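You operate a simulated robot arm through the tools that you are given. There is no shell and no other tool.

You run a simulated robot arm. Do the job below in one go: nothing can be reset, and whatever is moved stays where it is left.

TASK
Light lamp 4 of the test box with the gold switch module.
Fine: the box is on, switch it off first; click the module into slot 4 before switching on again; flip its rocker on; leave the other modules and the rest.

The check looks at the end state, three seconds after you hand in, the way a careful person would. Anything else that was tipped, shoved, dropped, spilled or broken makes it a failure.

THE ROBOT
A 7-joint arm with a two-finger parallel gripper, fixed in place. Base frame: the origin is at the foot of the arm, x ahead of it, y to its left, z up; the work surface is at about z = 0.8. Units: m, rad, N and s.
Its first joint turns from -2.897 to 2.897 rad. Payload 4.4 kg.
Tool frame: the origin (TCP) lies between the finger pads and is the grasp point; the fingertips stand 0.023 m ahead of it; z points along the fingers, y is the line along which they close. Largest opening 0.094 m; finger width 0.038, thickness 0.01; the body of the gripper, 0.054 by 0.096 m, starts 0.039 m behind the TCP.
Orientation is told as [roll, pitch, yaw] about the base's x, y, z axes, in that order, counted from this pose: with the fingers straight down and closing along the base's y, the tool's x points along the base's -x, its y along +y and its z along -z.

THE INTERFACE
- The arm moves only by the tool send_rows. Its argument "plan" is a list of rows, each a list of 3 entries, a list of its own where there are three numbers: the shift along the tool's x, y, z in m, then the turn, a rotation vector about the tool's x, y, z in degrees, then the gripper command, from -1 (shut) to 1 (fully open), values between in proportion. In form: [[[dx, dy, dz], [wx, wy, wz], gripper], ...]. A call has 1 to 20 rows; each row shifts and turns the commanded pose from where the row before left it, along the tool's axes as they then stand. Each row takes 0.2 s and may step no farther than 0.05 m and 0.15 rad from the row before; otherwise, or with a gripper value out of range, the whole call is refused. Where a pose cannot be reached the arm comes as near as it can. A force on the tool above 90 N (or 10 N above the force at the start of the call, whichever is more), or a blocked arm, ends the call early, and 0.2 s more pass. The fingers move at their own pace (about 0.072 m/s each) and stop on an object; they squeeze with about 45 N. The grip force told is the motor's: it shows also when the fingers shut on nothing. Time passes only in rows, and 0.2 s behind the last, so rows that do not move let the fingers close. The reply holds the time, the measured pose of the TCP, the force on the tool along the base axes, the opening and the grip force, in the units named above and with some noise, with the torque about the TCP (base axes, N m) and any sound that the robot's microphone picked up.
- Cameras (640 x 400 px; columns grow to the right, rows downward): "scene" is fixed at [0.0482, -0.5011, 1.5633]; the picture's right is [0.44, -0.90, 0.00], its down [-0.35, -0.17, -0.92] and it looks along [0.83, 0.40, -0.39] (base axes); focal length 351 px, centre (320, 200). "wrist" rides on the gripper at [0.086, 0.016, -0.075] in the tool frame; the picture's right is [-0.18, 0.98, 0.00], its down [-0.58, -0.11, -0.81] and it looks along [-0.79, -0.15, 0.59] (tool axes); focal length 243 px, centre (320, 200). There is no depth. A picture from a camera that has moved, and an enlarged one, comes with that camera's place and axes in the base frame and with its lens.
- capture(camera): a new picture of that camera. The clock stands still meanwhile.
- close_up(camera, box): a new picture of the part [left, top, right, bottom] of that camera's present view, enlarged. The clock stands still meanwhile.
- hand_in(): hands the job in; it is judged then, once.

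Places have to be worked out from the pictures, the camera data and where the tool is seen. Open the gripper and draw the arm clear of the work before you hand the job in, unless the task says otherwise.

The tools are called after "Emit:" as name(argument=value, ...) on one line, values as JSON. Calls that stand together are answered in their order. send_rows: Moves the arm, as the interface text tells. Its arguments: {"type":"object","properties":{"plan":{"type":"array","items":{"type":"array"}}},"required":["plan"]} The other tools are called the same way: capture (camera) takes a picture; close_up (camera, box) takes an enlarged picture of a part of a camera's view; hand_in () hands the job in.

At the start:

```text
time: 0.0
ee_pos: [0.8391, 0.1664, 1.3636]
orientation: [0.0, 0.0, 0.001]
ft_force: [-0.4, 0.4, -0.3]
ft_torque: [-0.01, 0.0, 0.0]
gripper_width: 0.0939
gripper_force: 0.1
```

scene: 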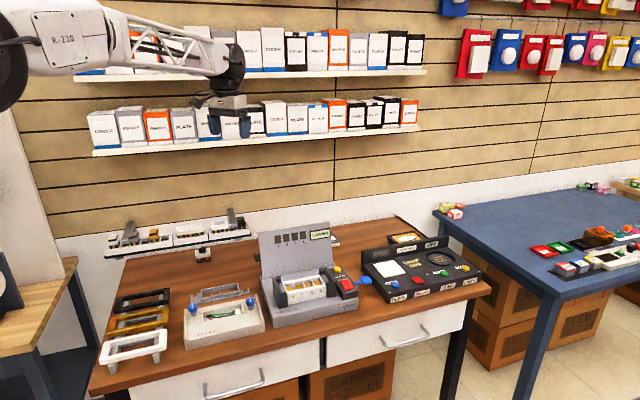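
wrist: 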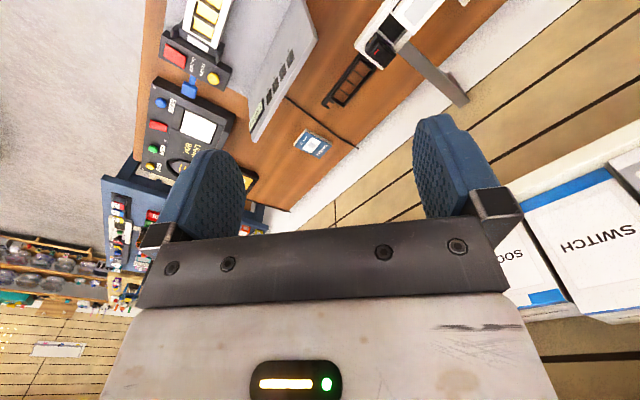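

The scene shows a workbench with a test box in the middle (lamp panel behind, slots in front, red switch on the right). I'll take enlarged views to identify things.

Emit:
close_up(camera="scene", box=[240, 220, 380, 330])

Emit:
close_up(camera="scene", box=[90, 200, 270, 310])

Emit:
close_up(camera="scene", box=[350, 220, 490, 310])

Emit:
close_up(camera="scene", box=[90, 270, 270, 380])

```text
3.64 times, centred on (310, 275) of scene
camera zoom: at [0.0482, -0.5011, 1.5633], right [0.44, -0.9, 0.0], down [-0.35, -0.17, -0.92], along [0.83, 0.4, -0.39], focal length 1277 px, centre (356, -73)
```

zoom: 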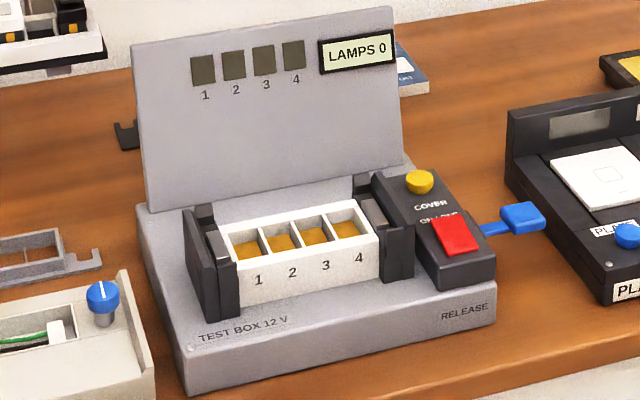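

```text
3.56 times, centred on (180, 255) of scene
camera zoom: at [0.0482, -0.5011, 1.5633], right [0.44, -0.9, 0.0], down [-0.35, -0.17, -0.92], along [0.83, 0.4, -0.39], focal length 1249 px, centre (818, 4)
```

zoom: 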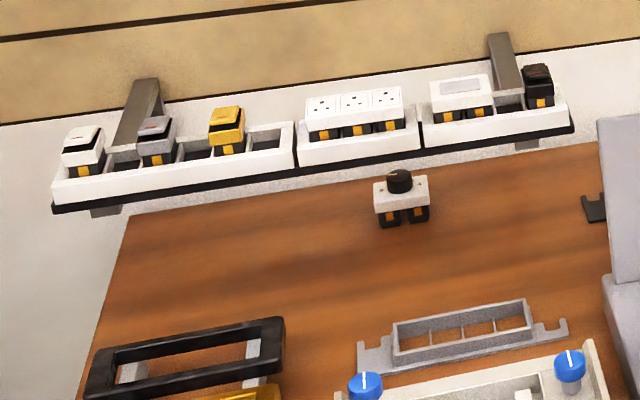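

```text
4.44 times, centred on (420, 265) of scene
camera zoom: at [0.0482, -0.5011, 1.5633], right [0.44, -0.9, 0.0], down [-0.35, -0.17, -0.92], along [0.83, 0.4, -0.39], focal length 1561 px, centre (-124, -89)
```

zoom: 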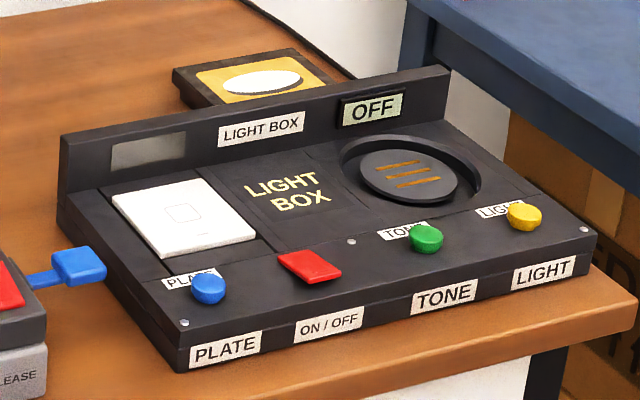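

```text
3.56 times, centred on (180, 325) of scene
camera zoom: at [0.0482, -0.5011, 1.5633], right [0.44, -0.9, 0.0], down [-0.35, -0.17, -0.92], along [0.83, 0.4, -0.39], focal length 1249 px, centre (818, -244)
```

zoom: 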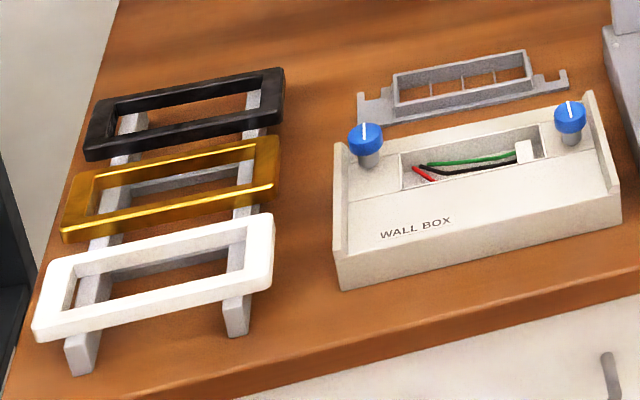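

The gold switch module sits in the raised rack at the back left (about x 0.72, y 0.44, z 1.0), with everything on the bench turned about 45° to the base. I'll draw back and turn so the wrist camera looks at the rack.

Emit:
send_rows(plan=[[[0.033, 0.015, 0.0], [0, 0, 0], 1], [[0.033, 0.015, 0.0], [0, 0, 0], 1], [[0.033, 0.015, 0.02], [0, 0, 0], 1], [[0.033, 0.015, 0.03], [0, 0, 0], 1], [[0.033, 0.015, 0.03], [0, 0, 0], 1], [[0.033, 0.015, 0.03], [0, 0, 0], 1], [[0.033, 0.015, 0.03], [0, 0, 0], 1], [[0.029, 0.015, 0.02], [0, 0, 0], 1], [[0, 0, 0], [0, 0, -7.5], 1], [[0, 0, 0], [0, 0, -7.5], 1], [[0, 0, 0], [0, 0, -7.5], 1], [[0, 0, 0], [0, 0, -7.5], 1], [[0, 0, 0], [0, 0, -7.5], 1], [[0, 0, 0], [0, 0, -7.5], 1], [[0, 0, 0], [0, 0, 0], 1]])

Emit:
capture(camera="wrist")

Emit:
capture(camera="scene")

```text
time: 3.2
ee_pos: [0.579, 0.2866, 1.2041]
orientation: [-0.001, 0.0, 0.785]
ft_force: [-0.1, -0.6, 0.7]
ft_torque: [0.02, 0.0, -0.02]
gripper_width: 0.0937
gripper_force: 0.1
```

```text
taken
camera wrist: at [0.5063, 0.2377, 1.2773], right [-0.57, 0.82, 0.0], down [0.49, 0.33, 0.81], along [0.67, 0.46, -0.59], focal length 243 px, centre (320, 200)
```

wrist: 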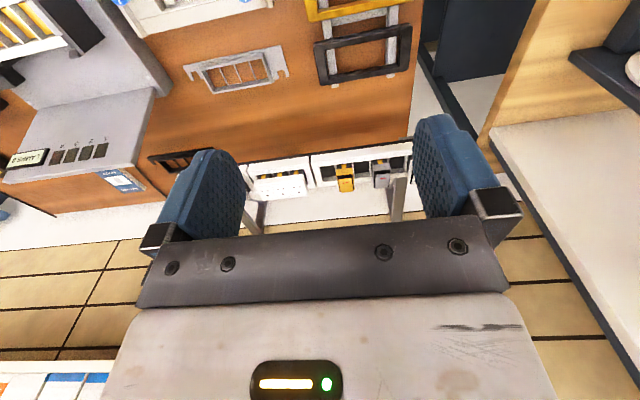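

```text
taken
```

scene: 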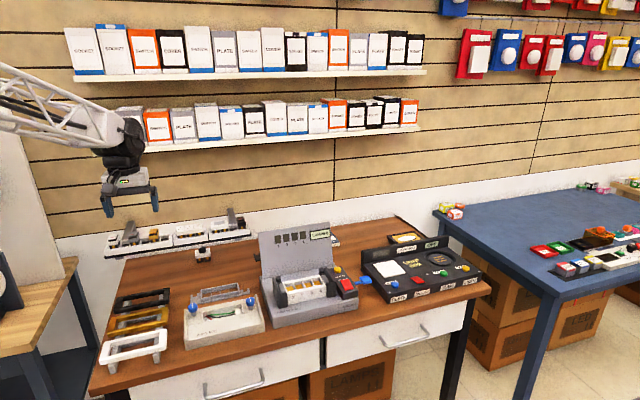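

The gold module triangulates to about (0.723, 0.434, top ≈1.01). I'll enlarge to see its shape and its neighbours.

Emit:
close_up(camera="wrist", box=[240, 140, 420, 230])

Emit:
close_up(camera="scene", box=[100, 200, 210, 270])

Emit:
close_up(camera="scene", box=[255, 260, 375, 330])

```text
3.56 times, centred on (330, 185) of wrist
camera zoom: at [0.5063, 0.2377, 1.2773], right [-0.57, 0.82, 0.0], down [0.49, 0.33, 0.81], along [0.67, 0.46, -0.59], focal length 863 px, centre (284, 253)
```

zoom: 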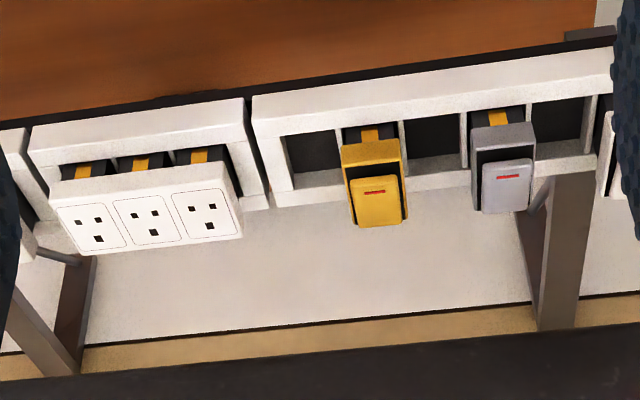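

```text
5.71 times, centred on (155, 235) of scene
camera zoom: at [0.0482, -0.5011, 1.5633], right [0.44, -0.9, 0.0], down [-0.35, -0.17, -0.92], along [0.83, 0.4, -0.39], focal length 2007 px, centre (1263, 0)
```

zoom: 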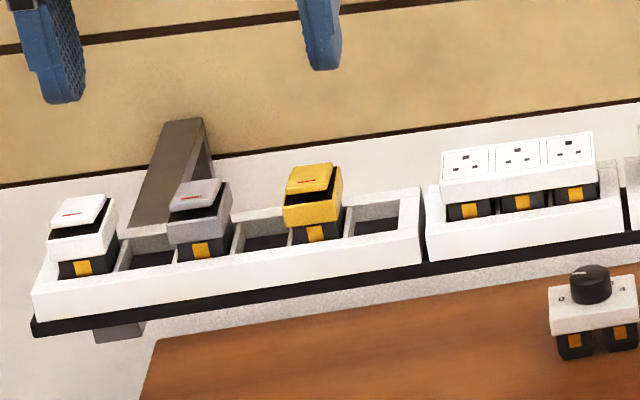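

```text
5.33 times, centred on (315, 295) of scene
camera zoom: at [0.0482, -0.5011, 1.5633], right [0.44, -0.9, 0.0], down [-0.35, -0.17, -0.92], along [0.83, 0.4, -0.39], focal length 1874 px, centre (347, -307)
```

zoom: 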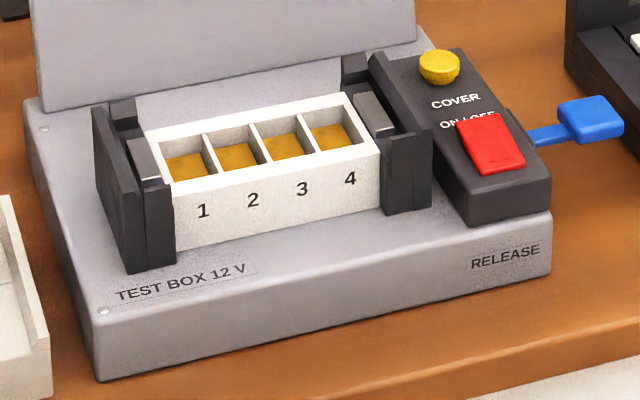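

The gold cap is about 3 cm wide with empty cells on both sides. Before planning the grip I want to see the test box up close, so I move above its front side at a safe height.

Emit:
send_rows(plan=[[[0.0229, -0.039, 0.006], [0, 0, 0], 1], [[0.0229, -0.039, 0.006], [0, 0, 0], 1], [[0.0229, -0.039, 0.006], [0, 0, 0], 1], [[0.0229, -0.039, 0.006], [0, 0, 0], 1], [[0.0229, -0.039, 0.006], [0, 0, 0], 1], [[0.0229, -0.039, 0.006], [0, 0, 0], 1], [[0.0229, -0.039, 0.006], [0, 0, 0], 1], [[0.0229, -0.039, 0.006], [0, 0, 0], 1], [[0.0229, -0.039, 0.006], [0, 0, 0], 1], [[0.0229, -0.039, 0.006], [0, 0, 0], 1], [[0.0229, -0.039, 0.006], [0, 0, 0], 1], [[0.0229, -0.039, 0.006], [0, 0, 0], 1], [[0.0229, -0.039, 0.006], [0, 0, 0], 1], [[0, 0, 0], [0, 0, 0], 1]])

Emit:
capture(camera="wrist")

```text
time: 6.2
ee_pos: [0.7259, -0.2831, 1.1257]
orientation: [0.001, 0.0, 0.786]
ft_force: [-0.5, 0.3, 0.2]
ft_torque: [0.01, -0.02, 0.0]
gripper_width: 0.0939
gripper_force: 0.0
```

```text
taken
camera wrist: at [0.6544, -0.3313, 1.1983], right [-0.56, 0.83, 0.0], down [0.49, 0.33, 0.81], along [0.67, 0.46, -0.59], focal length 243 px, centre (320, 200)
```

wrist: 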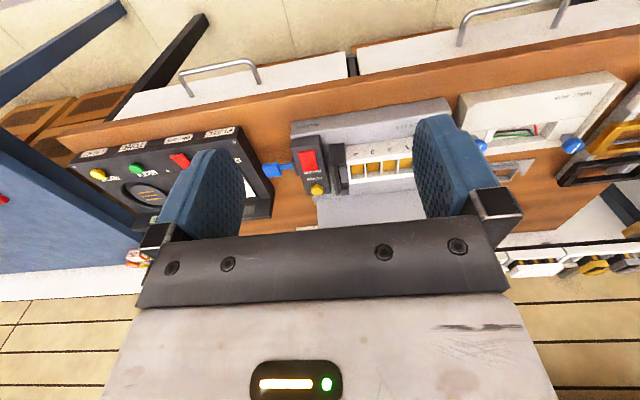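

The box is in view between the fingers; I'll enlarge.

Emit:
close_up(camera="wrist", box=[250, 90, 450, 230])

```text
2.86 times, centred on (350, 160) of wrist
camera zoom: at [0.6544, -0.3313, 1.1983], right [-0.56, 0.83, 0.0], down [0.49, 0.33, 0.81], along [0.67, 0.46, -0.59], focal length 693 px, centre (234, 314)
```

zoom: 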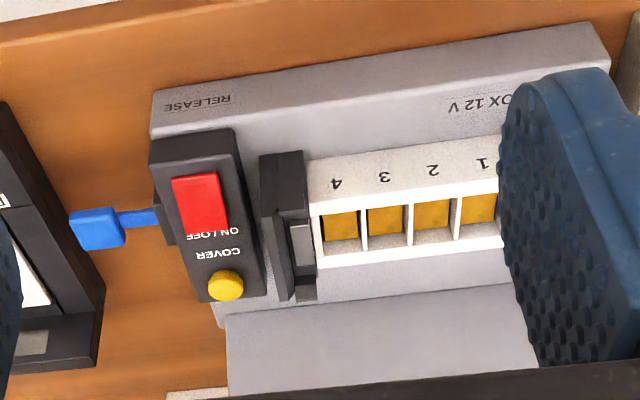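

Slot 4 triangulates to about (0.892, -0.083, 0.875) and the red ON/OFF to (0.922, -0.173, 0.88). I'll turn the tool so the fingers close along the depth direction (yaw -45°), shut them, and view the box from its left side.

Emit:
send_rows(plan=[[[0, 0, 0], [0, 0, 7.5], -1], [[0, 0, 0], [0, 0, 7.5], -1], [[0, 0, 0], [0, 0, 7.5], -1], [[0, 0, 0], [0, 0, 7.5], -1], [[0, 0, 0], [0, 0, 7.5], -1], [[0, 0, 0], [0, 0, 7.5], -1], [[0, 0, 0], [0, 0, 7.5], -1], [[0, 0, 0], [0, 0, 7.5], -1], [[0, 0, 0], [0, 0, 7.5], -1], [[0, 0, 0], [0, 0, 7.5], -1], [[0, 0, 0], [0, 0, 7.5], -1], [[0, 0, 0], [0, 0, 7.5], -1], [[0.03, 0.032, 0.0058], [0, 0, 0], -1], [[0.03, 0.032, 0.0058], [0, 0, 0], -1], [[0.03, 0.032, 0.0058], [0, 0, 0], -1], [[0.03, 0.032, 0.0058], [0, 0, 0], -1], [[0.03, 0.032, 0.0058], [0, 0, 0], -1], [[0.03, 0.032, 0.0058], [0, 0, 0], -1], [[0.03, 0.032, 0.0058], [0, 0, 0], -1], [[0.03, 0.032, 0.0058], [0, 0, 0], -1]])

Emit:
capture(camera="wrist")

Emit:
close_up(camera="wrist", box=[240, 120, 400, 220])

```text
time: 10.4
ee_pos: [0.7398, 0.0681, 1.0807]
orientation: [0.001, 0.002, -0.787]
ft_force: [0.6, 0.3, 0.4]
ft_torque: [-0.03, 0.01, 0.0]
gripper_width: 0.0
gripper_force: 41.8
```

```text
taken
camera wrist: at [0.6901, 0.1414, 1.1534], right [0.83, 0.56, 0.0], down [0.33, -0.49, 0.81], along [0.45, -0.67, -0.59], focal length 243 px, centre (320, 200)
```

wrist: 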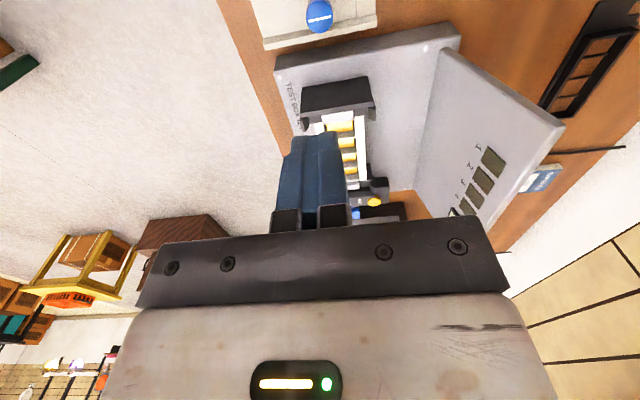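

```text
4.00 times, centred on (320, 170) of wrist
camera zoom: at [0.6901, 0.1414, 1.1534], right [0.83, 0.56, 0.0], down [0.33, -0.49, 0.81], along [0.45, -0.67, -0.59], focal length 970 px, centre (320, 320)
```

zoom: 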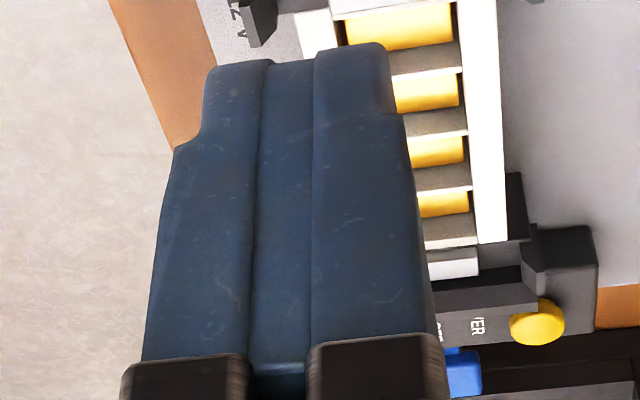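

From here the shut fingers hide slot 4 and the red switch. Hovering directly above the red switch will put it at the top centre of the wrist picture, so I go there at z ≈ 1.04.

Emit:
send_rows(plan=[[[-0.0427, -0.0059, 0], [0, 0, 0], -1], [[-0.0427, -0.0059, 0], [0, 0, 0], -1], [[-0.0427, -0.0059, 0], [0, 0, 0], -1], [[-0.0427, -0.0059, 0], [0, 0, 0], -1], [[-0.0427, -0.0059, 0], [0, 0, 0], -1], [[-0.0427, -0.0059, 0], [0, 0, 0], -1], [[-0.0427, -0.0059, 0], [0, 0, 0], -1], [[0, 0, 0.04], [0, 0, 0], -1], [[0, 0, 0], [0, 0, 0], -1]])

Emit:
capture(camera="wrist")

Emit:
close_up(camera="wrist", box=[240, 0, 400, 100])

Emit:
close_up(camera="scene", box=[255, 220, 383, 300])

```text
time: 12.4
ee_pos: [0.9198, -0.175, 1.037]
orientation: [-0.001, 0.0, -0.786]
ft_force: [0.5, -0.2, 1.2]
ft_torque: [0.02, 0.0, 0.02]
gripper_width: 0.0
gripper_force: 42.3
```

```text
taken
camera wrist: at [0.8705, -0.1011, 1.1122], right [0.83, 0.56, 0.0], down [0.33, -0.49, 0.81], along [0.46, -0.67, -0.59], focal length 243 px, centre (320, 200)
```

wrist: 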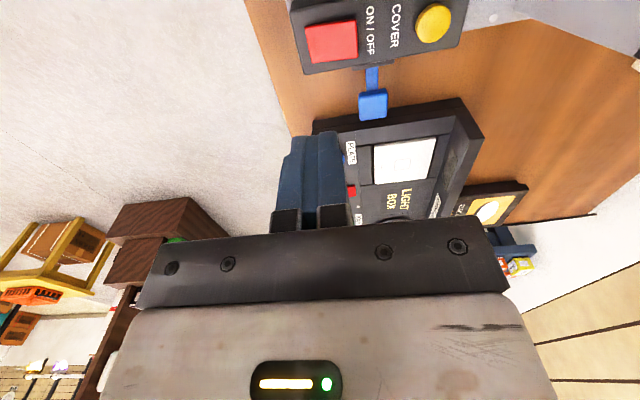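

```text
4.00 times, centred on (320, 50) of wrist
camera zoom: at [0.8705, -0.1011, 1.1122], right [0.83, 0.56, 0.0], down [0.33, -0.49, 0.81], along [0.46, -0.67, -0.59], focal length 970 px, centre (320, 800)
```

zoom: 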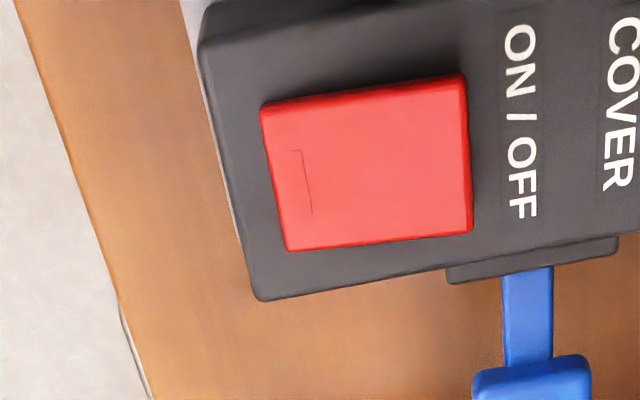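

```text
5.00 times, centred on (319, 260) of scene
camera zoom: at [0.0482, -0.5011, 1.5633], right [0.44, -0.9, 0.0], down [-0.35, -0.17, -0.92], along [0.83, 0.4, -0.39], focal length 1756 px, centre (325, -100)
```

zoom: 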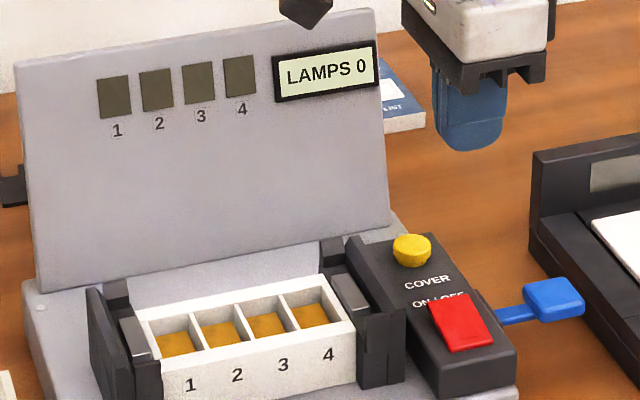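

The display still reads LAMPS 0 and the red slab's rear end is raised (it hides the lettering), front end down. The rear half of the slab is at about (0.939, -0.159); I move over it and descend close to contact.

Emit:
send_rows(plan=[[[-0.0023, 0.0249, 0.0], [0, 0, 0], -1], [[0, 0, 0.04], [0, 0, 0], -1], [[0, 0, 0.04], [0, 0, 0], -1], [[0, 0, 0.03], [0, 0, 0], -1], [[0, 0, 0], [0, 0, 0], -1]])

Emit:
capture(camera="wrist")

Emit:
close_up(camera="scene", box=[287, 250, 383, 310])

```text
time: 13.6
ee_pos: [0.9391, -0.1569, 0.929]
orientation: [-0.001, 0.0, -0.785]
ft_force: [-0.9, 0.1, -0.4]
ft_torque: [0.0, 0.0, 0.01]
gripper_width: 0.0002
gripper_force: 42.9
```

```text
taken
camera wrist: at [0.8898, -0.0839, 1.0026], right [0.83, 0.56, 0.0], down [0.33, -0.49, 0.81], along [0.46, -0.67, -0.59], focal length 243 px, centre (320, 200)
```

wrist: 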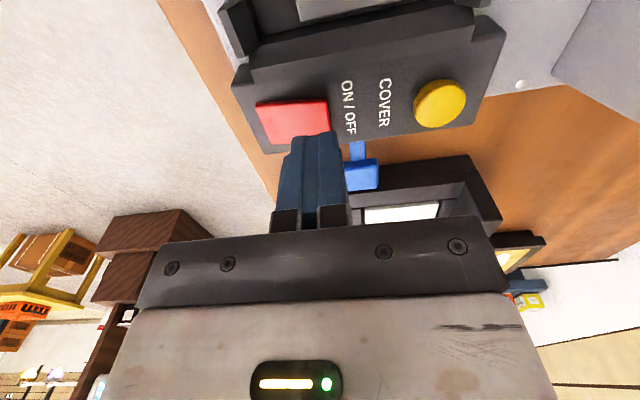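

```text
6.67 times, centred on (335, 280) of scene
camera zoom: at [0.0482, -0.5011, 1.5633], right [0.44, -0.9, 0.0], down [-0.35, -0.17, -0.92], along [0.83, 0.4, -0.39], focal length 2342 px, centre (220, -333)
```

zoom: 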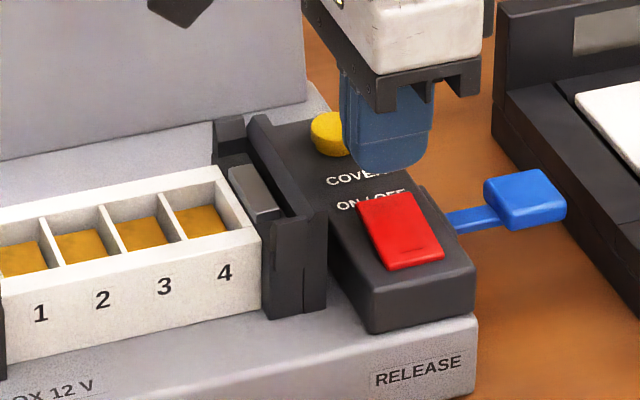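

The tips hover just above the rear end of the red slab. I shift 4 mm forward and press down in small steps.

Emit:
send_rows(plan=[[[0, -0.004, 0.005], [0, 0, 0], -1], [[0, 0, 0.005], [0, 0, 0], -1], [[0, 0, 0.004], [0, 0, 0], -1], [[0, 0, 0.003], [0, 0, 0], -1], [[0, 0, 0.003], [0, 0, 0], -1], [[0, 0, 0], [0, 0, 0], -1]])

Emit:
close_up(camera="scene", box=[255, 230, 383, 310])

```text
time: 15.0
ee_pos: [0.9366, -0.1593, 0.9088]
orientation: [0.0, 0.0, -0.785]
ft_force: [-0.1, -1.0, 0.3]
ft_torque: [-0.01, 0.01, 0.03]
gripper_width: 0.0002
gripper_force: 42.6
```

```text
5.00 times, centred on (319, 270) of scene
camera zoom: at [0.0482, -0.5011, 1.5633], right [0.44, -0.9, 0.0], down [-0.35, -0.17, -0.92], along [0.83, 0.4, -0.39], focal length 1756 px, centre (325, -150)
```

zoom: 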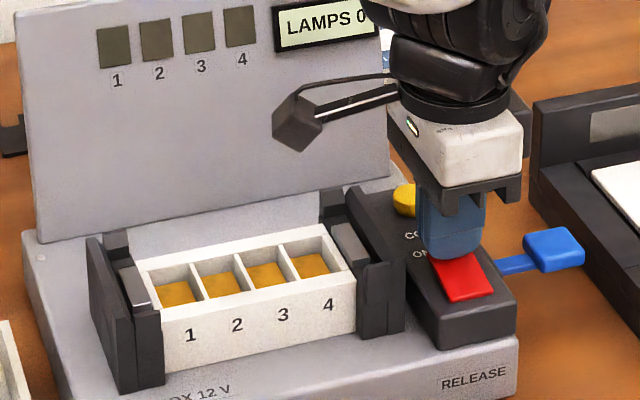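

No contact yet at tip height 0.886. I continue down in small steps.

Emit:
send_rows(plan=[[[0, 0, 0.003], [0, 0, 0], -1], [[0, 0, 0.003], [0, 0, 0], -1], [[0, 0, 0.003], [0, 0, 0], -1], [[0, 0, 0], [0, 0, 0], -1]])

Emit:
close_up(camera="scene", box=[255, 230, 383, 310])

```text
time: 16.0
ee_pos: [0.9368, -0.1578, 0.9013]
orientation: [0.001, -0.001, -0.786]
ft_force: [8.4, 8.7, 10.7]
ft_torque: [0.17, -0.05, -0.1]
gripper_width: 0.0
gripper_force: 41.9
```

```text
5.00 times, centred on (319, 270) of scene
camera zoom: at [0.0482, -0.5011, 1.5633], right [0.44, -0.9, 0.0], down [-0.35, -0.17, -0.92], along [0.83, 0.4, -0.39], focal length 1756 px, centre (325, -150)
```

zoom: 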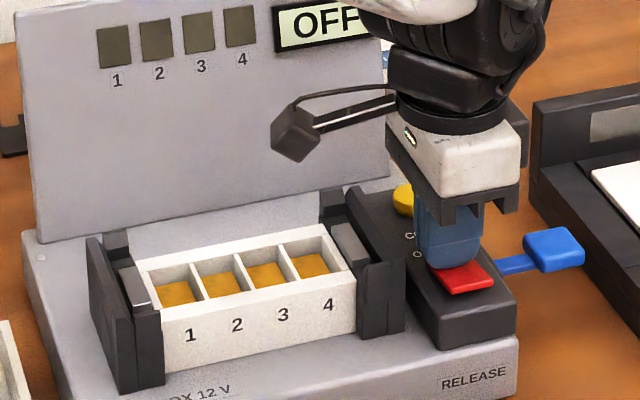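

The display now reads OFF. I lift off and hover above slot 4 to measure it precisely.

Emit:
send_rows(plan=[[[0, 0, -0.02], [0, 0, 0], -1], [[0, 0, -0.04], [0, 0, 0], -1], [[0, 0, -0.04], [0, 0, 0], -1], [[0, 0, -0.04], [0, 0, 0], -1], [[0.0424, 0.0107, 0], [0, 0, 0], -1], [[0.0424, 0.0107, 0], [0, 0, 0], -1], [[0, 0, 0], [0, 0, 0], -1], [[0, 0, 0], [0, 0, 0], -1]])

Emit:
capture(camera="wrist")

Emit:
close_up(camera="wrist", box=[240, 0, 400, 100])

Emit:
close_up(camera="scene", box=[255, 220, 383, 300])

```text
time: 17.8
ee_pos: [0.8916, -0.0857, 1.0399]
orientation: [-0.001, -0.002, -0.787]
ft_force: [0.7, 0.0, -0.3]
ft_torque: [0.01, -0.02, -0.03]
gripper_width: 0.0
gripper_force: 42.8
```

```text
taken
camera wrist: at [0.8418, -0.0135, 1.1134], right [0.83, 0.56, 0.0], down [0.33, -0.49, 0.81], along [0.46, -0.67, -0.59], focal length 243 px, centre (320, 200)
```

wrist: 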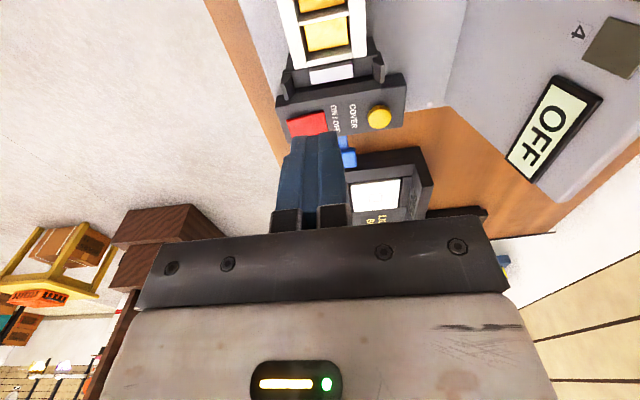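

```text
4.00 times, centred on (320, 50) of wrist
camera zoom: at [0.8418, -0.0135, 1.1134], right [0.83, 0.56, 0.0], down [0.33, -0.49, 0.81], along [0.46, -0.67, -0.59], focal length 970 px, centre (320, 800)
```

zoom: 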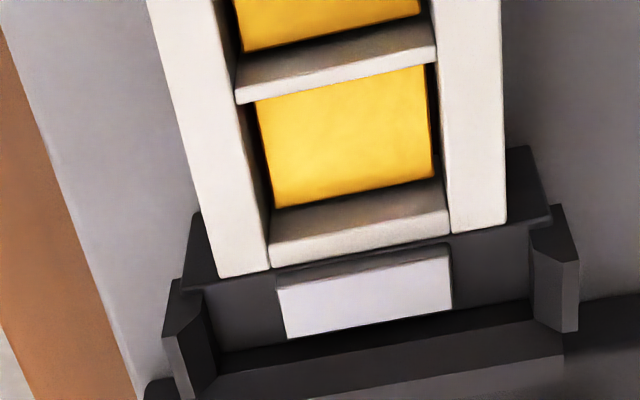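

```text
5.00 times, centred on (319, 260) of scene
camera zoom: at [0.0482, -0.5011, 1.5633], right [0.44, -0.9, 0.0], down [-0.35, -0.17, -0.92], along [0.83, 0.4, -0.39], focal length 1756 px, centre (325, -100)
```

zoom: 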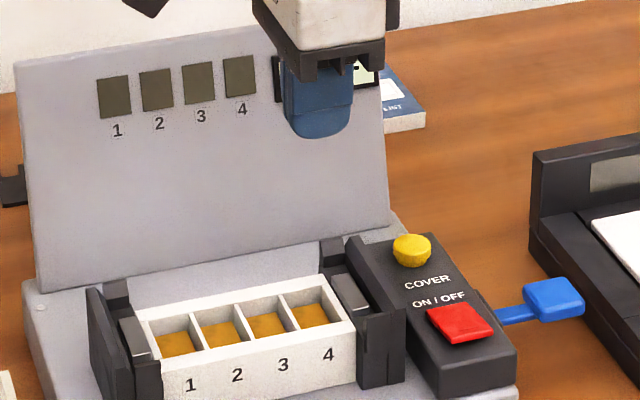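

Slot 4's opening centre comes out at (0.895, -0.079), frame top z ≈ 0.885, about 27 × 39 mm, long side front-to-back. Now I lift and travel to hover above the gold module with the gripper part open.

Emit:
send_rows(plan=[[[0, 0, -0.04], [0, 0, 0], -1], [[0, 0, -0.04], [0, 0, 0], -1], [[0, 0, -0.03], [0, 0, 0], -1], [[0.0405, 0.0207, 0], [0, 0, 0], -1], [[0.0405, 0.0207, 0], [0, 0, 0], -1], [[0.0405, 0.0207, 0], [0, 0, 0], -1], [[0.0405, 0.0207, 0], [0, 0, 0], -1], [[0.0405, 0.0207, 0], [0, 0, 0], 0.4], [[0.0405, 0.0207, 0], [0, 0, 0], 0.4], [[0.0405, 0.0207, 0], [0, 0, 0], 0.4], [[0.0405, 0.0207, 0], [0, 0, 0], 0.4], [[0.0405, 0.0207, 0], [0, 0, 0], 0.4], [[0.0405, 0.0207, 0], [0, 0, 0], 0.4], [[0.0405, 0.0207, 0], [0, 0, 0], 0.4], [[0.0405, 0.0207, 0], [0, 0, 0], 0.4], [[0, 0, 0], [0, 0, 0], 0.4], [[0, 0, 0], [0, 0, 0], 0.4]])

Emit:
capture(camera="wrist")

Emit:
close_up(camera="wrist", box=[240, 0, 400, 100])

Emit:
capture(camera="scene")

```text
time: 21.4
ee_pos: [0.7235, 0.4356, 1.1522]
orientation: [0.001, 0.0, -0.786]
ft_force: [-0.1, -0.2, 0.6]
ft_torque: [-0.01, 0.02, 0.01]
gripper_width: 0.0659
gripper_force: 0.2
```

```text
taken
camera wrist: at [0.6745, 0.5086, 1.2254], right [0.83, 0.56, 0.0], down [0.33, -0.49, 0.81], along [0.46, -0.67, -0.59], focal length 243 px, centre (320, 200)
```

wrist: 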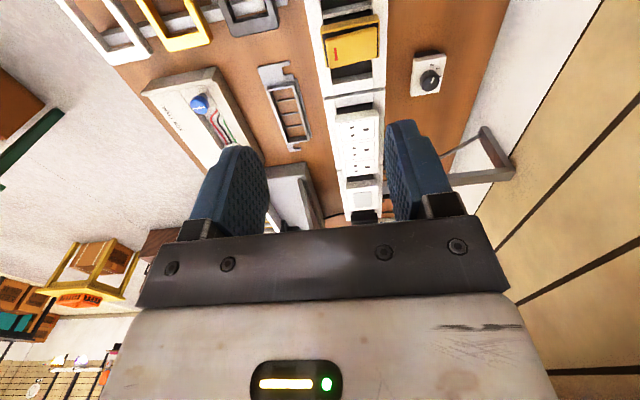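

```text
4.00 times, centred on (320, 50) of wrist
camera zoom: at [0.6745, 0.5086, 1.2254], right [0.83, 0.56, 0.0], down [0.33, -0.49, 0.81], along [0.46, -0.67, -0.59], focal length 970 px, centre (320, 800)
```

zoom: 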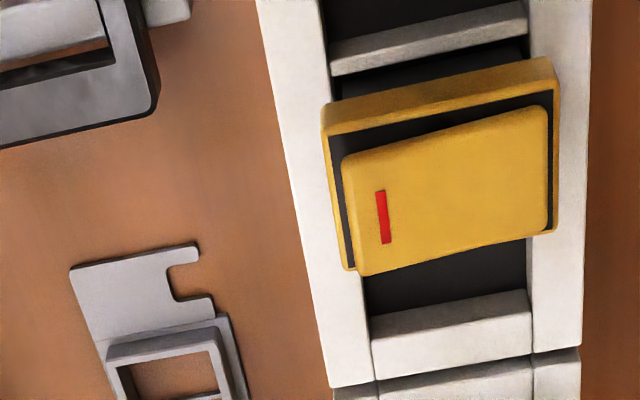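

```text
taken
```

scene: 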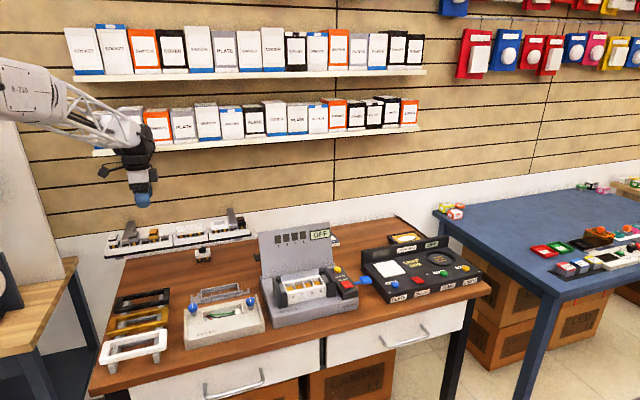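

Gold cap: rim top z ≈ 1.015, bottom ≈ 1.000, about 43 (depth) × 26 mm, centre ≈ (0.743, 0.454); its rocker is raised at the front (off). I shift 26 mm rearward and descend partway to check alignment.

Emit:
send_rows(plan=[[[-0.0008, 0.0264, 0], [0, 0, 0], 0.4], [[0, 0, 0.03], [0, 0, 0], 0.4], [[0, 0, 0.03], [0, 0, 0], 0.4], [[0, 0, 0.03], [0, 0, 0], 0.4], [[0, 0, 0], [0, 0, 0], 0.4], [[0, 0, 0], [0, 0, 0], 0.4]])

Emit:
capture(camera="wrist")

Emit:
close_up(camera="wrist", box=[240, 60, 400, 160])

Emit:
close_up(camera="scene", box=[91, 180, 187, 240])

```text
time: 22.8
ee_pos: [0.7422, 0.4529, 1.0606]
orientation: [0.0, 0.001, -0.785]
ft_force: [0.0, 0.1, 1.1]
ft_torque: [0.0, -0.01, -0.03]
gripper_width: 0.0656
gripper_force: 0.1
```

```text
taken
camera wrist: at [0.6926, 0.5256, 1.1353], right [0.83, 0.56, 0.0], down [0.33, -0.49, 0.81], along [0.46, -0.67, -0.59], focal length 243 px, centre (320, 200)
```

wrist: 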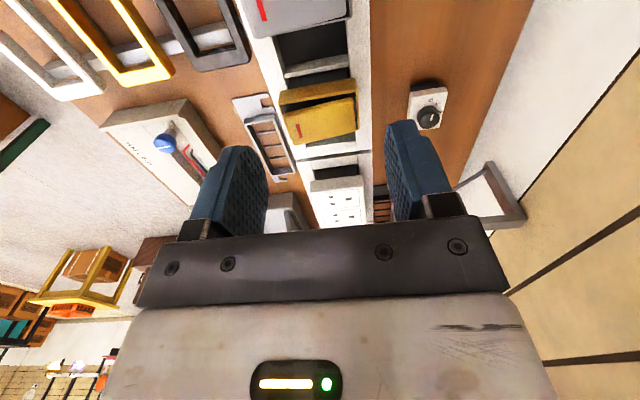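

```text
4.00 times, centred on (320, 110) of wrist
camera zoom: at [0.6926, 0.5256, 1.1353], right [0.83, 0.56, 0.0], down [0.33, -0.49, 0.81], along [0.46, -0.67, -0.59], focal length 970 px, centre (320, 560)
```

zoom: 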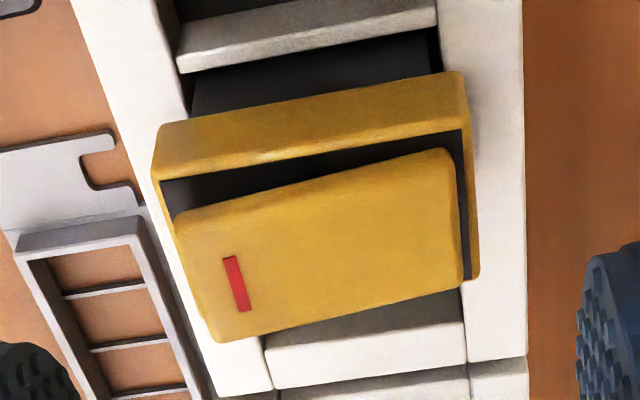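

```text
6.67 times, centred on (139, 210) of scene
camera zoom: at [0.0482, -0.5011, 1.5633], right [0.44, -0.9, 0.0], down [-0.35, -0.17, -0.92], along [0.83, 0.4, -0.39], focal length 2342 px, centre (1527, 133)
```

zoom: 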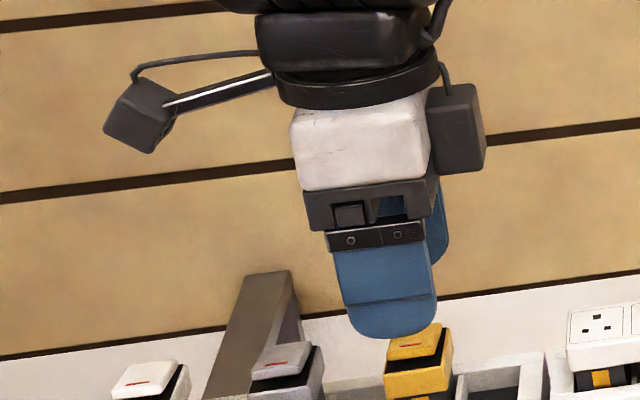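

Alignment looks good from the wrist (about 2 mm off along the row). I correct that and lower so the tips straddle the top of the cap, then check again before closing.

Emit:
send_rows(plan=[[[0.002, 0.001, 0.015], [0, 0, 0], 0.4], [[0, 0, 0.01], [0, 0, 0], 0.4], [[0, 0, 0], [0, 0, 0], 0.4]])

Emit:
close_up(camera="wrist", box=[200, 60, 440, 210])

Emit:
close_up(camera="scene", box=[115, 205, 179, 245])

```text
time: 23.6
ee_pos: [0.7428, 0.4554, 1.0365]
orientation: [0.0, 0.0, -0.783]
ft_force: [0.4, -0.1, -0.5]
ft_torque: [-0.02, -0.01, 0.0]
gripper_width: 0.066
gripper_force: 0.1
```

```text
2.67 times, centred on (320, 135) of wrist
camera zoom: at [0.6924, 0.5286, 1.11], right [0.83, 0.56, 0.0], down [0.33, -0.49, 0.81], along [0.46, -0.67, -0.59], focal length 647 px, centre (320, 373)
```

zoom: 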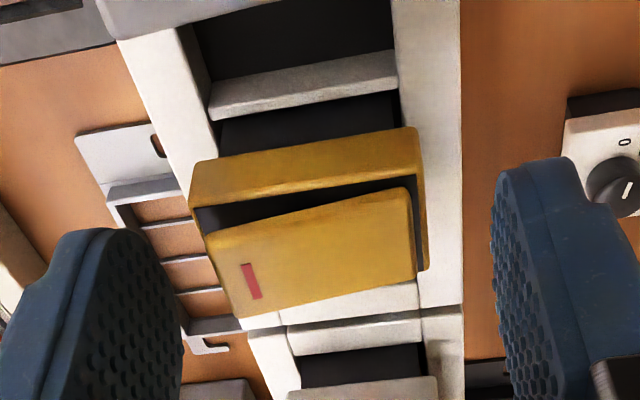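

```text
10.00 times, centred on (147, 225) of scene
camera zoom: at [0.0482, -0.5011, 1.5633], right [0.44, -0.9, 0.0], down [-0.35, -0.17, -0.92], along [0.83, 0.4, -0.39], focal length 3513 px, centre (2050, -50)
```

zoom: 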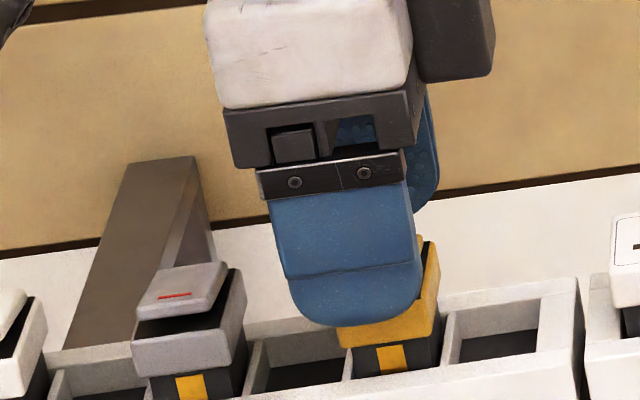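

The cap is centred between the pads. I lower the tips to about z 1.003 (just above the cap's lower edge) and close.

Emit:
send_rows(plan=[[[0, -0.0015, 0.006], [0, 0, 0], 0.4], [[0, 0, 0.005], [0, 0, 0], 0.4], [[0, 0, 0], [0, 0, 0], 0.4], [[0, 0, 0], [0, 0, 0], 0.1], [[0, 0, 0], [0, 0, 0], -0.1], [[0, 0, 0], [0, 0, 0], -1], [[0, 0, 0], [0, 0, 0], -1], [[0, 0, 0], [0, 0, 0], -1]])

Emit:
close_up(camera="wrist", box=[200, 60, 440, 210])

Emit:
close_up(camera="scene", box=[115, 205, 179, 245])

```text
time: 25.4
ee_pos: [0.7405, 0.4554, 1.024]
orientation: [0.0, -0.001, -0.786]
ft_force: [-0.1, -0.2, 1.1]
ft_torque: [-0.01, 0.03, 0.03]
gripper_width: 0.0449
gripper_force: 45.0
```

```text
2.67 times, centred on (320, 135) of wrist
camera zoom: at [0.6908, 0.5279, 1.098], right [0.83, 0.56, 0.0], down [0.33, -0.49, 0.81], along [0.46, -0.67, -0.59], focal length 647 px, centre (320, 373)
```

zoom: 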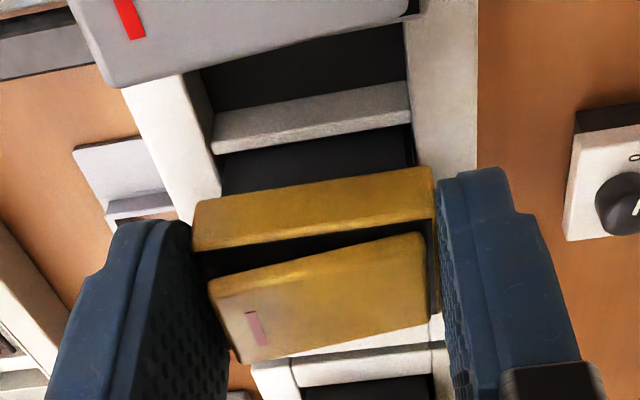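

```text
10.00 times, centred on (147, 225) of scene
camera zoom: at [0.0482, -0.5011, 1.5633], right [0.44, -0.9, 0.0], down [-0.35, -0.17, -0.92], along [0.83, 0.4, -0.39], focal length 3513 px, centre (2050, -50)
```

zoom: 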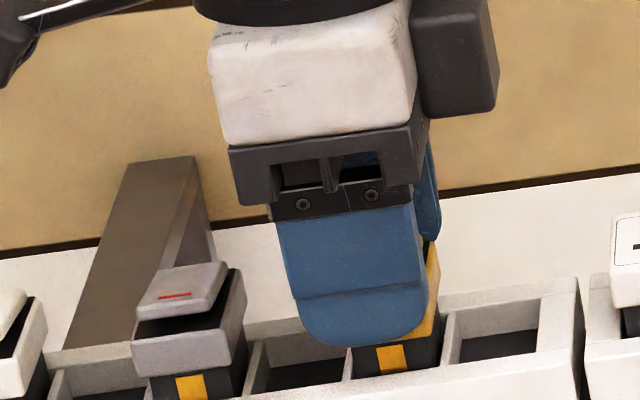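

The grip closed at 44.9 mm with full force on the cap. I lift slowly out of the rack.

Emit:
send_rows(plan=[[[0, 0, -0.005], [0, 0, 0], -1], [[0, 0, -0.008], [0, 0, 0], -1], [[0, 0, -0.01], [0, 0, 0], -1], [[0, 0, -0.02], [0, 0, 0], -1], [[0, 0, -0.03], [0, 0, 0], -1], [[0, 0, -0.03], [0, 0, 0], -1], [[0, 0, -0.017], [0, 0, 0], -1], [[0, 0, 0], [0, 0, 0], -1]])

Emit:
capture(camera="wrist")

Emit:
close_up(camera="scene", box=[91, 170, 203, 240])

```text
time: 27.2
ee_pos: [0.7407, 0.4546, 1.146]
orientation: [0.0, -0.001, -0.785]
ft_force: [-0.3, -0.3, -0.2]
ft_torque: [-0.02, -0.02, 0.02]
gripper_width: 0.0444
gripper_force: 45.3
```

```text
taken
camera wrist: at [0.691, 0.5287, 1.219], right [0.83, 0.56, 0.0], down [0.33, -0.49, 0.81], along [0.46, -0.67, -0.59], focal length 243 px, centre (320, 200)
```

wrist: 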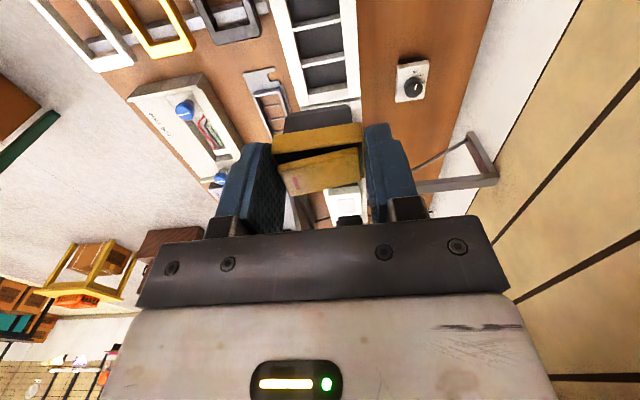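

```text
5.71 times, centred on (147, 205) of scene
camera zoom: at [0.0482, -0.5011, 1.5633], right [0.44, -0.9, 0.0], down [-0.35, -0.17, -0.92], along [0.83, 0.4, -0.39], focal length 2007 px, centre (1309, 171)
```

zoom: 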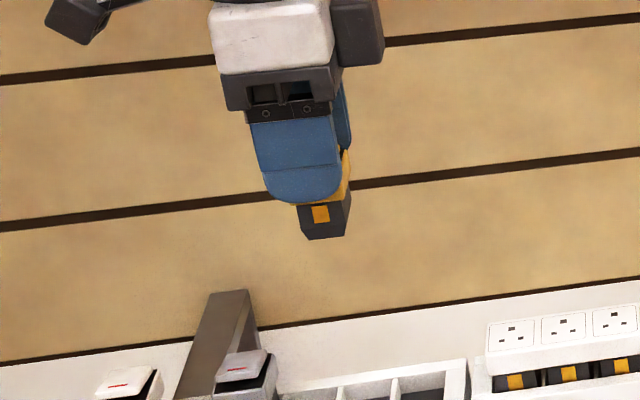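

The module came out cleanly. I'll zoom in to locate it relative to the tool.

Emit:
close_up(camera="wrist", box=[240, 80, 400, 180])

Emit:
close_up(camera="scene", box=[130, 185, 170, 210])

```text
4.00 times, centred on (320, 130) of wrist
camera zoom: at [0.691, 0.5287, 1.219], right [0.83, 0.56, 0.0], down [0.33, -0.49, 0.81], along [0.46, -0.67, -0.59], focal length 970 px, centre (320, 480)
```

zoom: 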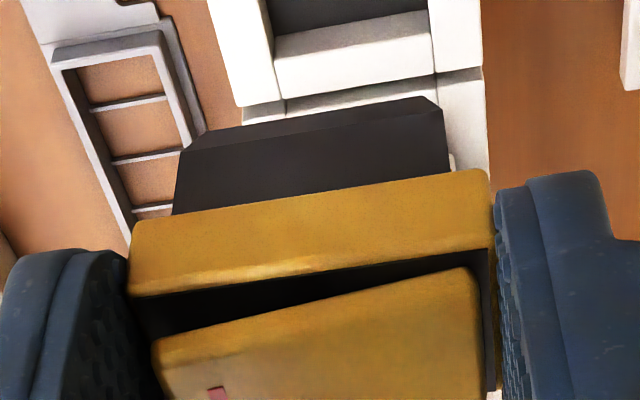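

```text
16.00 times, centred on (150, 198) of scene
camera zoom: at [0.0482, -0.5011, 1.5633], right [0.44, -0.9, 0.0], down [-0.35, -0.17, -0.92], along [0.83, 0.4, -0.39], focal length 5621 px, centre (3040, 240)
```

zoom: 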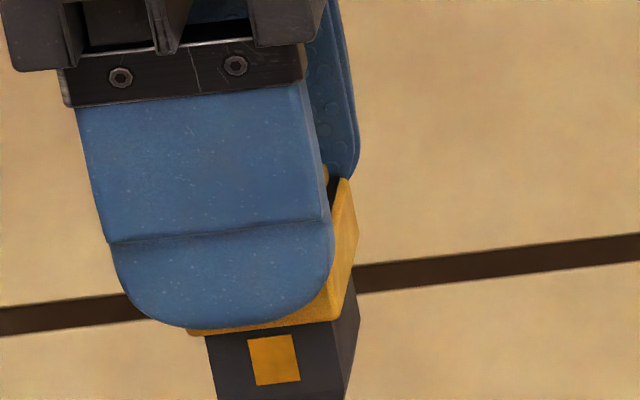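

Module centre is within ~1.5 mm of the tool axis, with the cap's lower edge about level with the fingertips. I carry it over to slot 4 at z 1.146 and then lower to 1.0 for a check.

Emit:
send_rows(plan=[[[-0.0373, -0.0206, 0], [0, 0, 0], -1], [[-0.0373, -0.0206, 0], [0, 0, 0], -1], [[-0.0373, -0.0206, 0], [0, 0, 0], -1], [[-0.0373, -0.0206, 0], [0, 0, 0], -1], [[-0.0373, -0.0206, 0], [0, 0, 0], -1], [[-0.0373, -0.0206, 0], [0, 0, 0], -1], [[-0.0373, -0.0206, 0], [0, 0, 0], -1], [[-0.0373, -0.0206, 0], [0, 0, 0], -1], [[-0.0373, -0.0206, 0], [0, 0, 0], -1], [[-0.0373, -0.0206, 0], [0, 0, 0], -1], [[-0.0373, -0.0206, 0], [0, 0, 0], -1], [[-0.0373, -0.0206, 0], [0, 0, 0], -1], [[-0.0373, -0.0206, 0], [0, 0, 0], -1], [[0, 0, 0.04], [0, 0, 0], -1], [[0, 0, 0.04], [0, 0, 0], -1], [[0, 0, 0.04], [0, 0, 0], -1], [[0, 0, 0.026], [0, 0, 0], -1], [[0, 0, 0], [0, 0, 0], -1], [[0, 0, 0], [0, 0, 0], -1]])

Emit:
capture(camera="wrist")

Emit:
close_up(camera="wrist", box=[220, 0, 420, 125])

Emit:
close_up(camera="scene", box=[271, 240, 367, 300])

```text
time: 31.2
ee_pos: [0.8945, -0.0779, 0.9993]
orientation: [0.001, -0.001, -0.787]
ft_force: [1.2, 0.1, 0.3]
ft_torque: [0.02, -0.01, -0.01]
gripper_width: 0.0447
gripper_force: 44.8
```

```text
taken
camera wrist: at [0.8442, -0.0053, 1.0726], right [0.83, 0.56, 0.0], down [0.33, -0.49, 0.81], along [0.46, -0.67, -0.59], focal length 243 px, centre (320, 200)
```

wrist: 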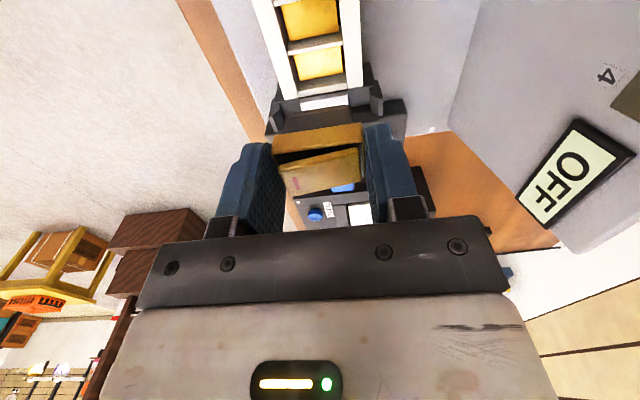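

```text
3.20 times, centred on (320, 62) of wrist
camera zoom: at [0.8442, -0.0053, 1.0726], right [0.83, 0.56, 0.0], down [0.33, -0.49, 0.81], along [0.46, -0.67, -0.59], focal length 776 px, centre (320, 640)
```

zoom: 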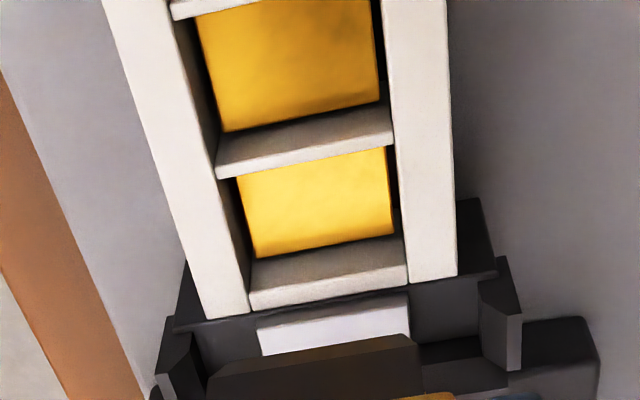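

```text
6.67 times, centred on (319, 270) of scene
camera zoom: at [0.0482, -0.5011, 1.5633], right [0.44, -0.9, 0.0], down [-0.35, -0.17, -0.92], along [0.83, 0.4, -0.39], focal length 2342 px, centre (327, -267)
```

zoom: 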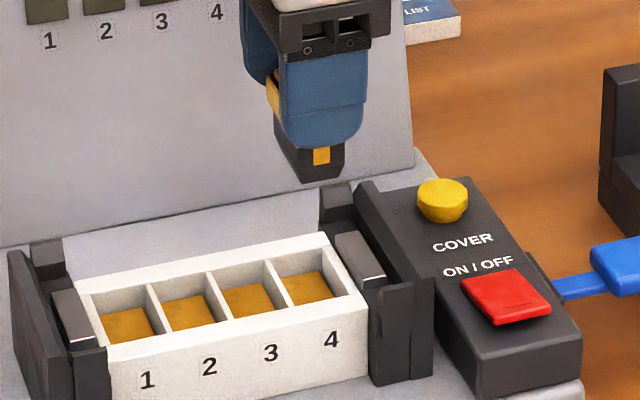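

Measured slot centre: (0.895, -0.080) again, so the tool is within 1–2 mm. I correct 1.4 mm toward the front and lower until the body is just above the frame.

Emit:
send_rows(plan=[[[-0.0004, -0.0014, 0.02], [0, 0, 0], -1], [[0, 0, 0.02], [0, 0, 0], -1], [[0, 0, 0.016], [0, 0, 0], -1], [[0, 0, 0], [0, 0, 0], -1], [[0, 0, 0], [0, 0, 0], -1]])

Emit:
close_up(camera="wrist", box=[220, 20, 420, 145])

Emit:
close_up(camera="scene", box=[287, 255, 351, 295])

```text
time: 32.4
ee_pos: [0.8954, -0.0795, 0.9442]
orientation: [0.0, 0.0, -0.785]
ft_force: [-0.4, 0.5, -0.3]
ft_torque: [-0.01, 0.0, 0.01]
gripper_width: 0.0446
gripper_force: 45.4
```

```text
3.20 times, centred on (320, 82) of wrist
camera zoom: at [0.8445, -0.0055, 1.0163], right [0.83, 0.56, 0.0], down [0.33, -0.49, 0.81], along [0.46, -0.67, -0.59], focal length 776 px, centre (320, 576)
```

zoom: 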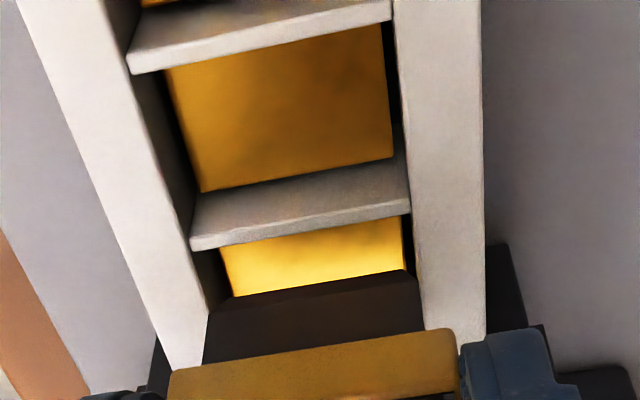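

```text
10.00 times, centred on (319, 275) of scene
camera zoom: at [0.0482, -0.5011, 1.5633], right [0.44, -0.9, 0.0], down [-0.35, -0.17, -0.92], along [0.83, 0.4, -0.39], focal length 3513 px, centre (330, -550)
```

zoom: 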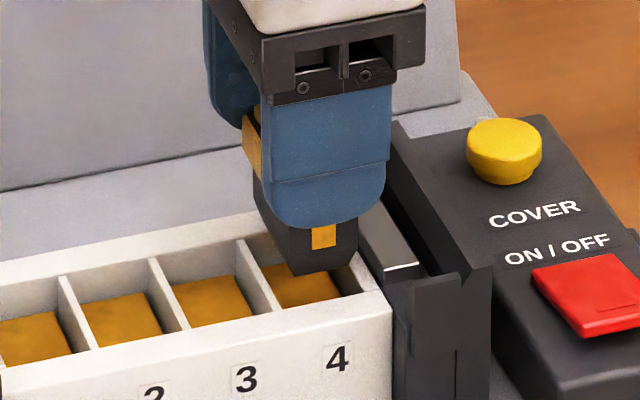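

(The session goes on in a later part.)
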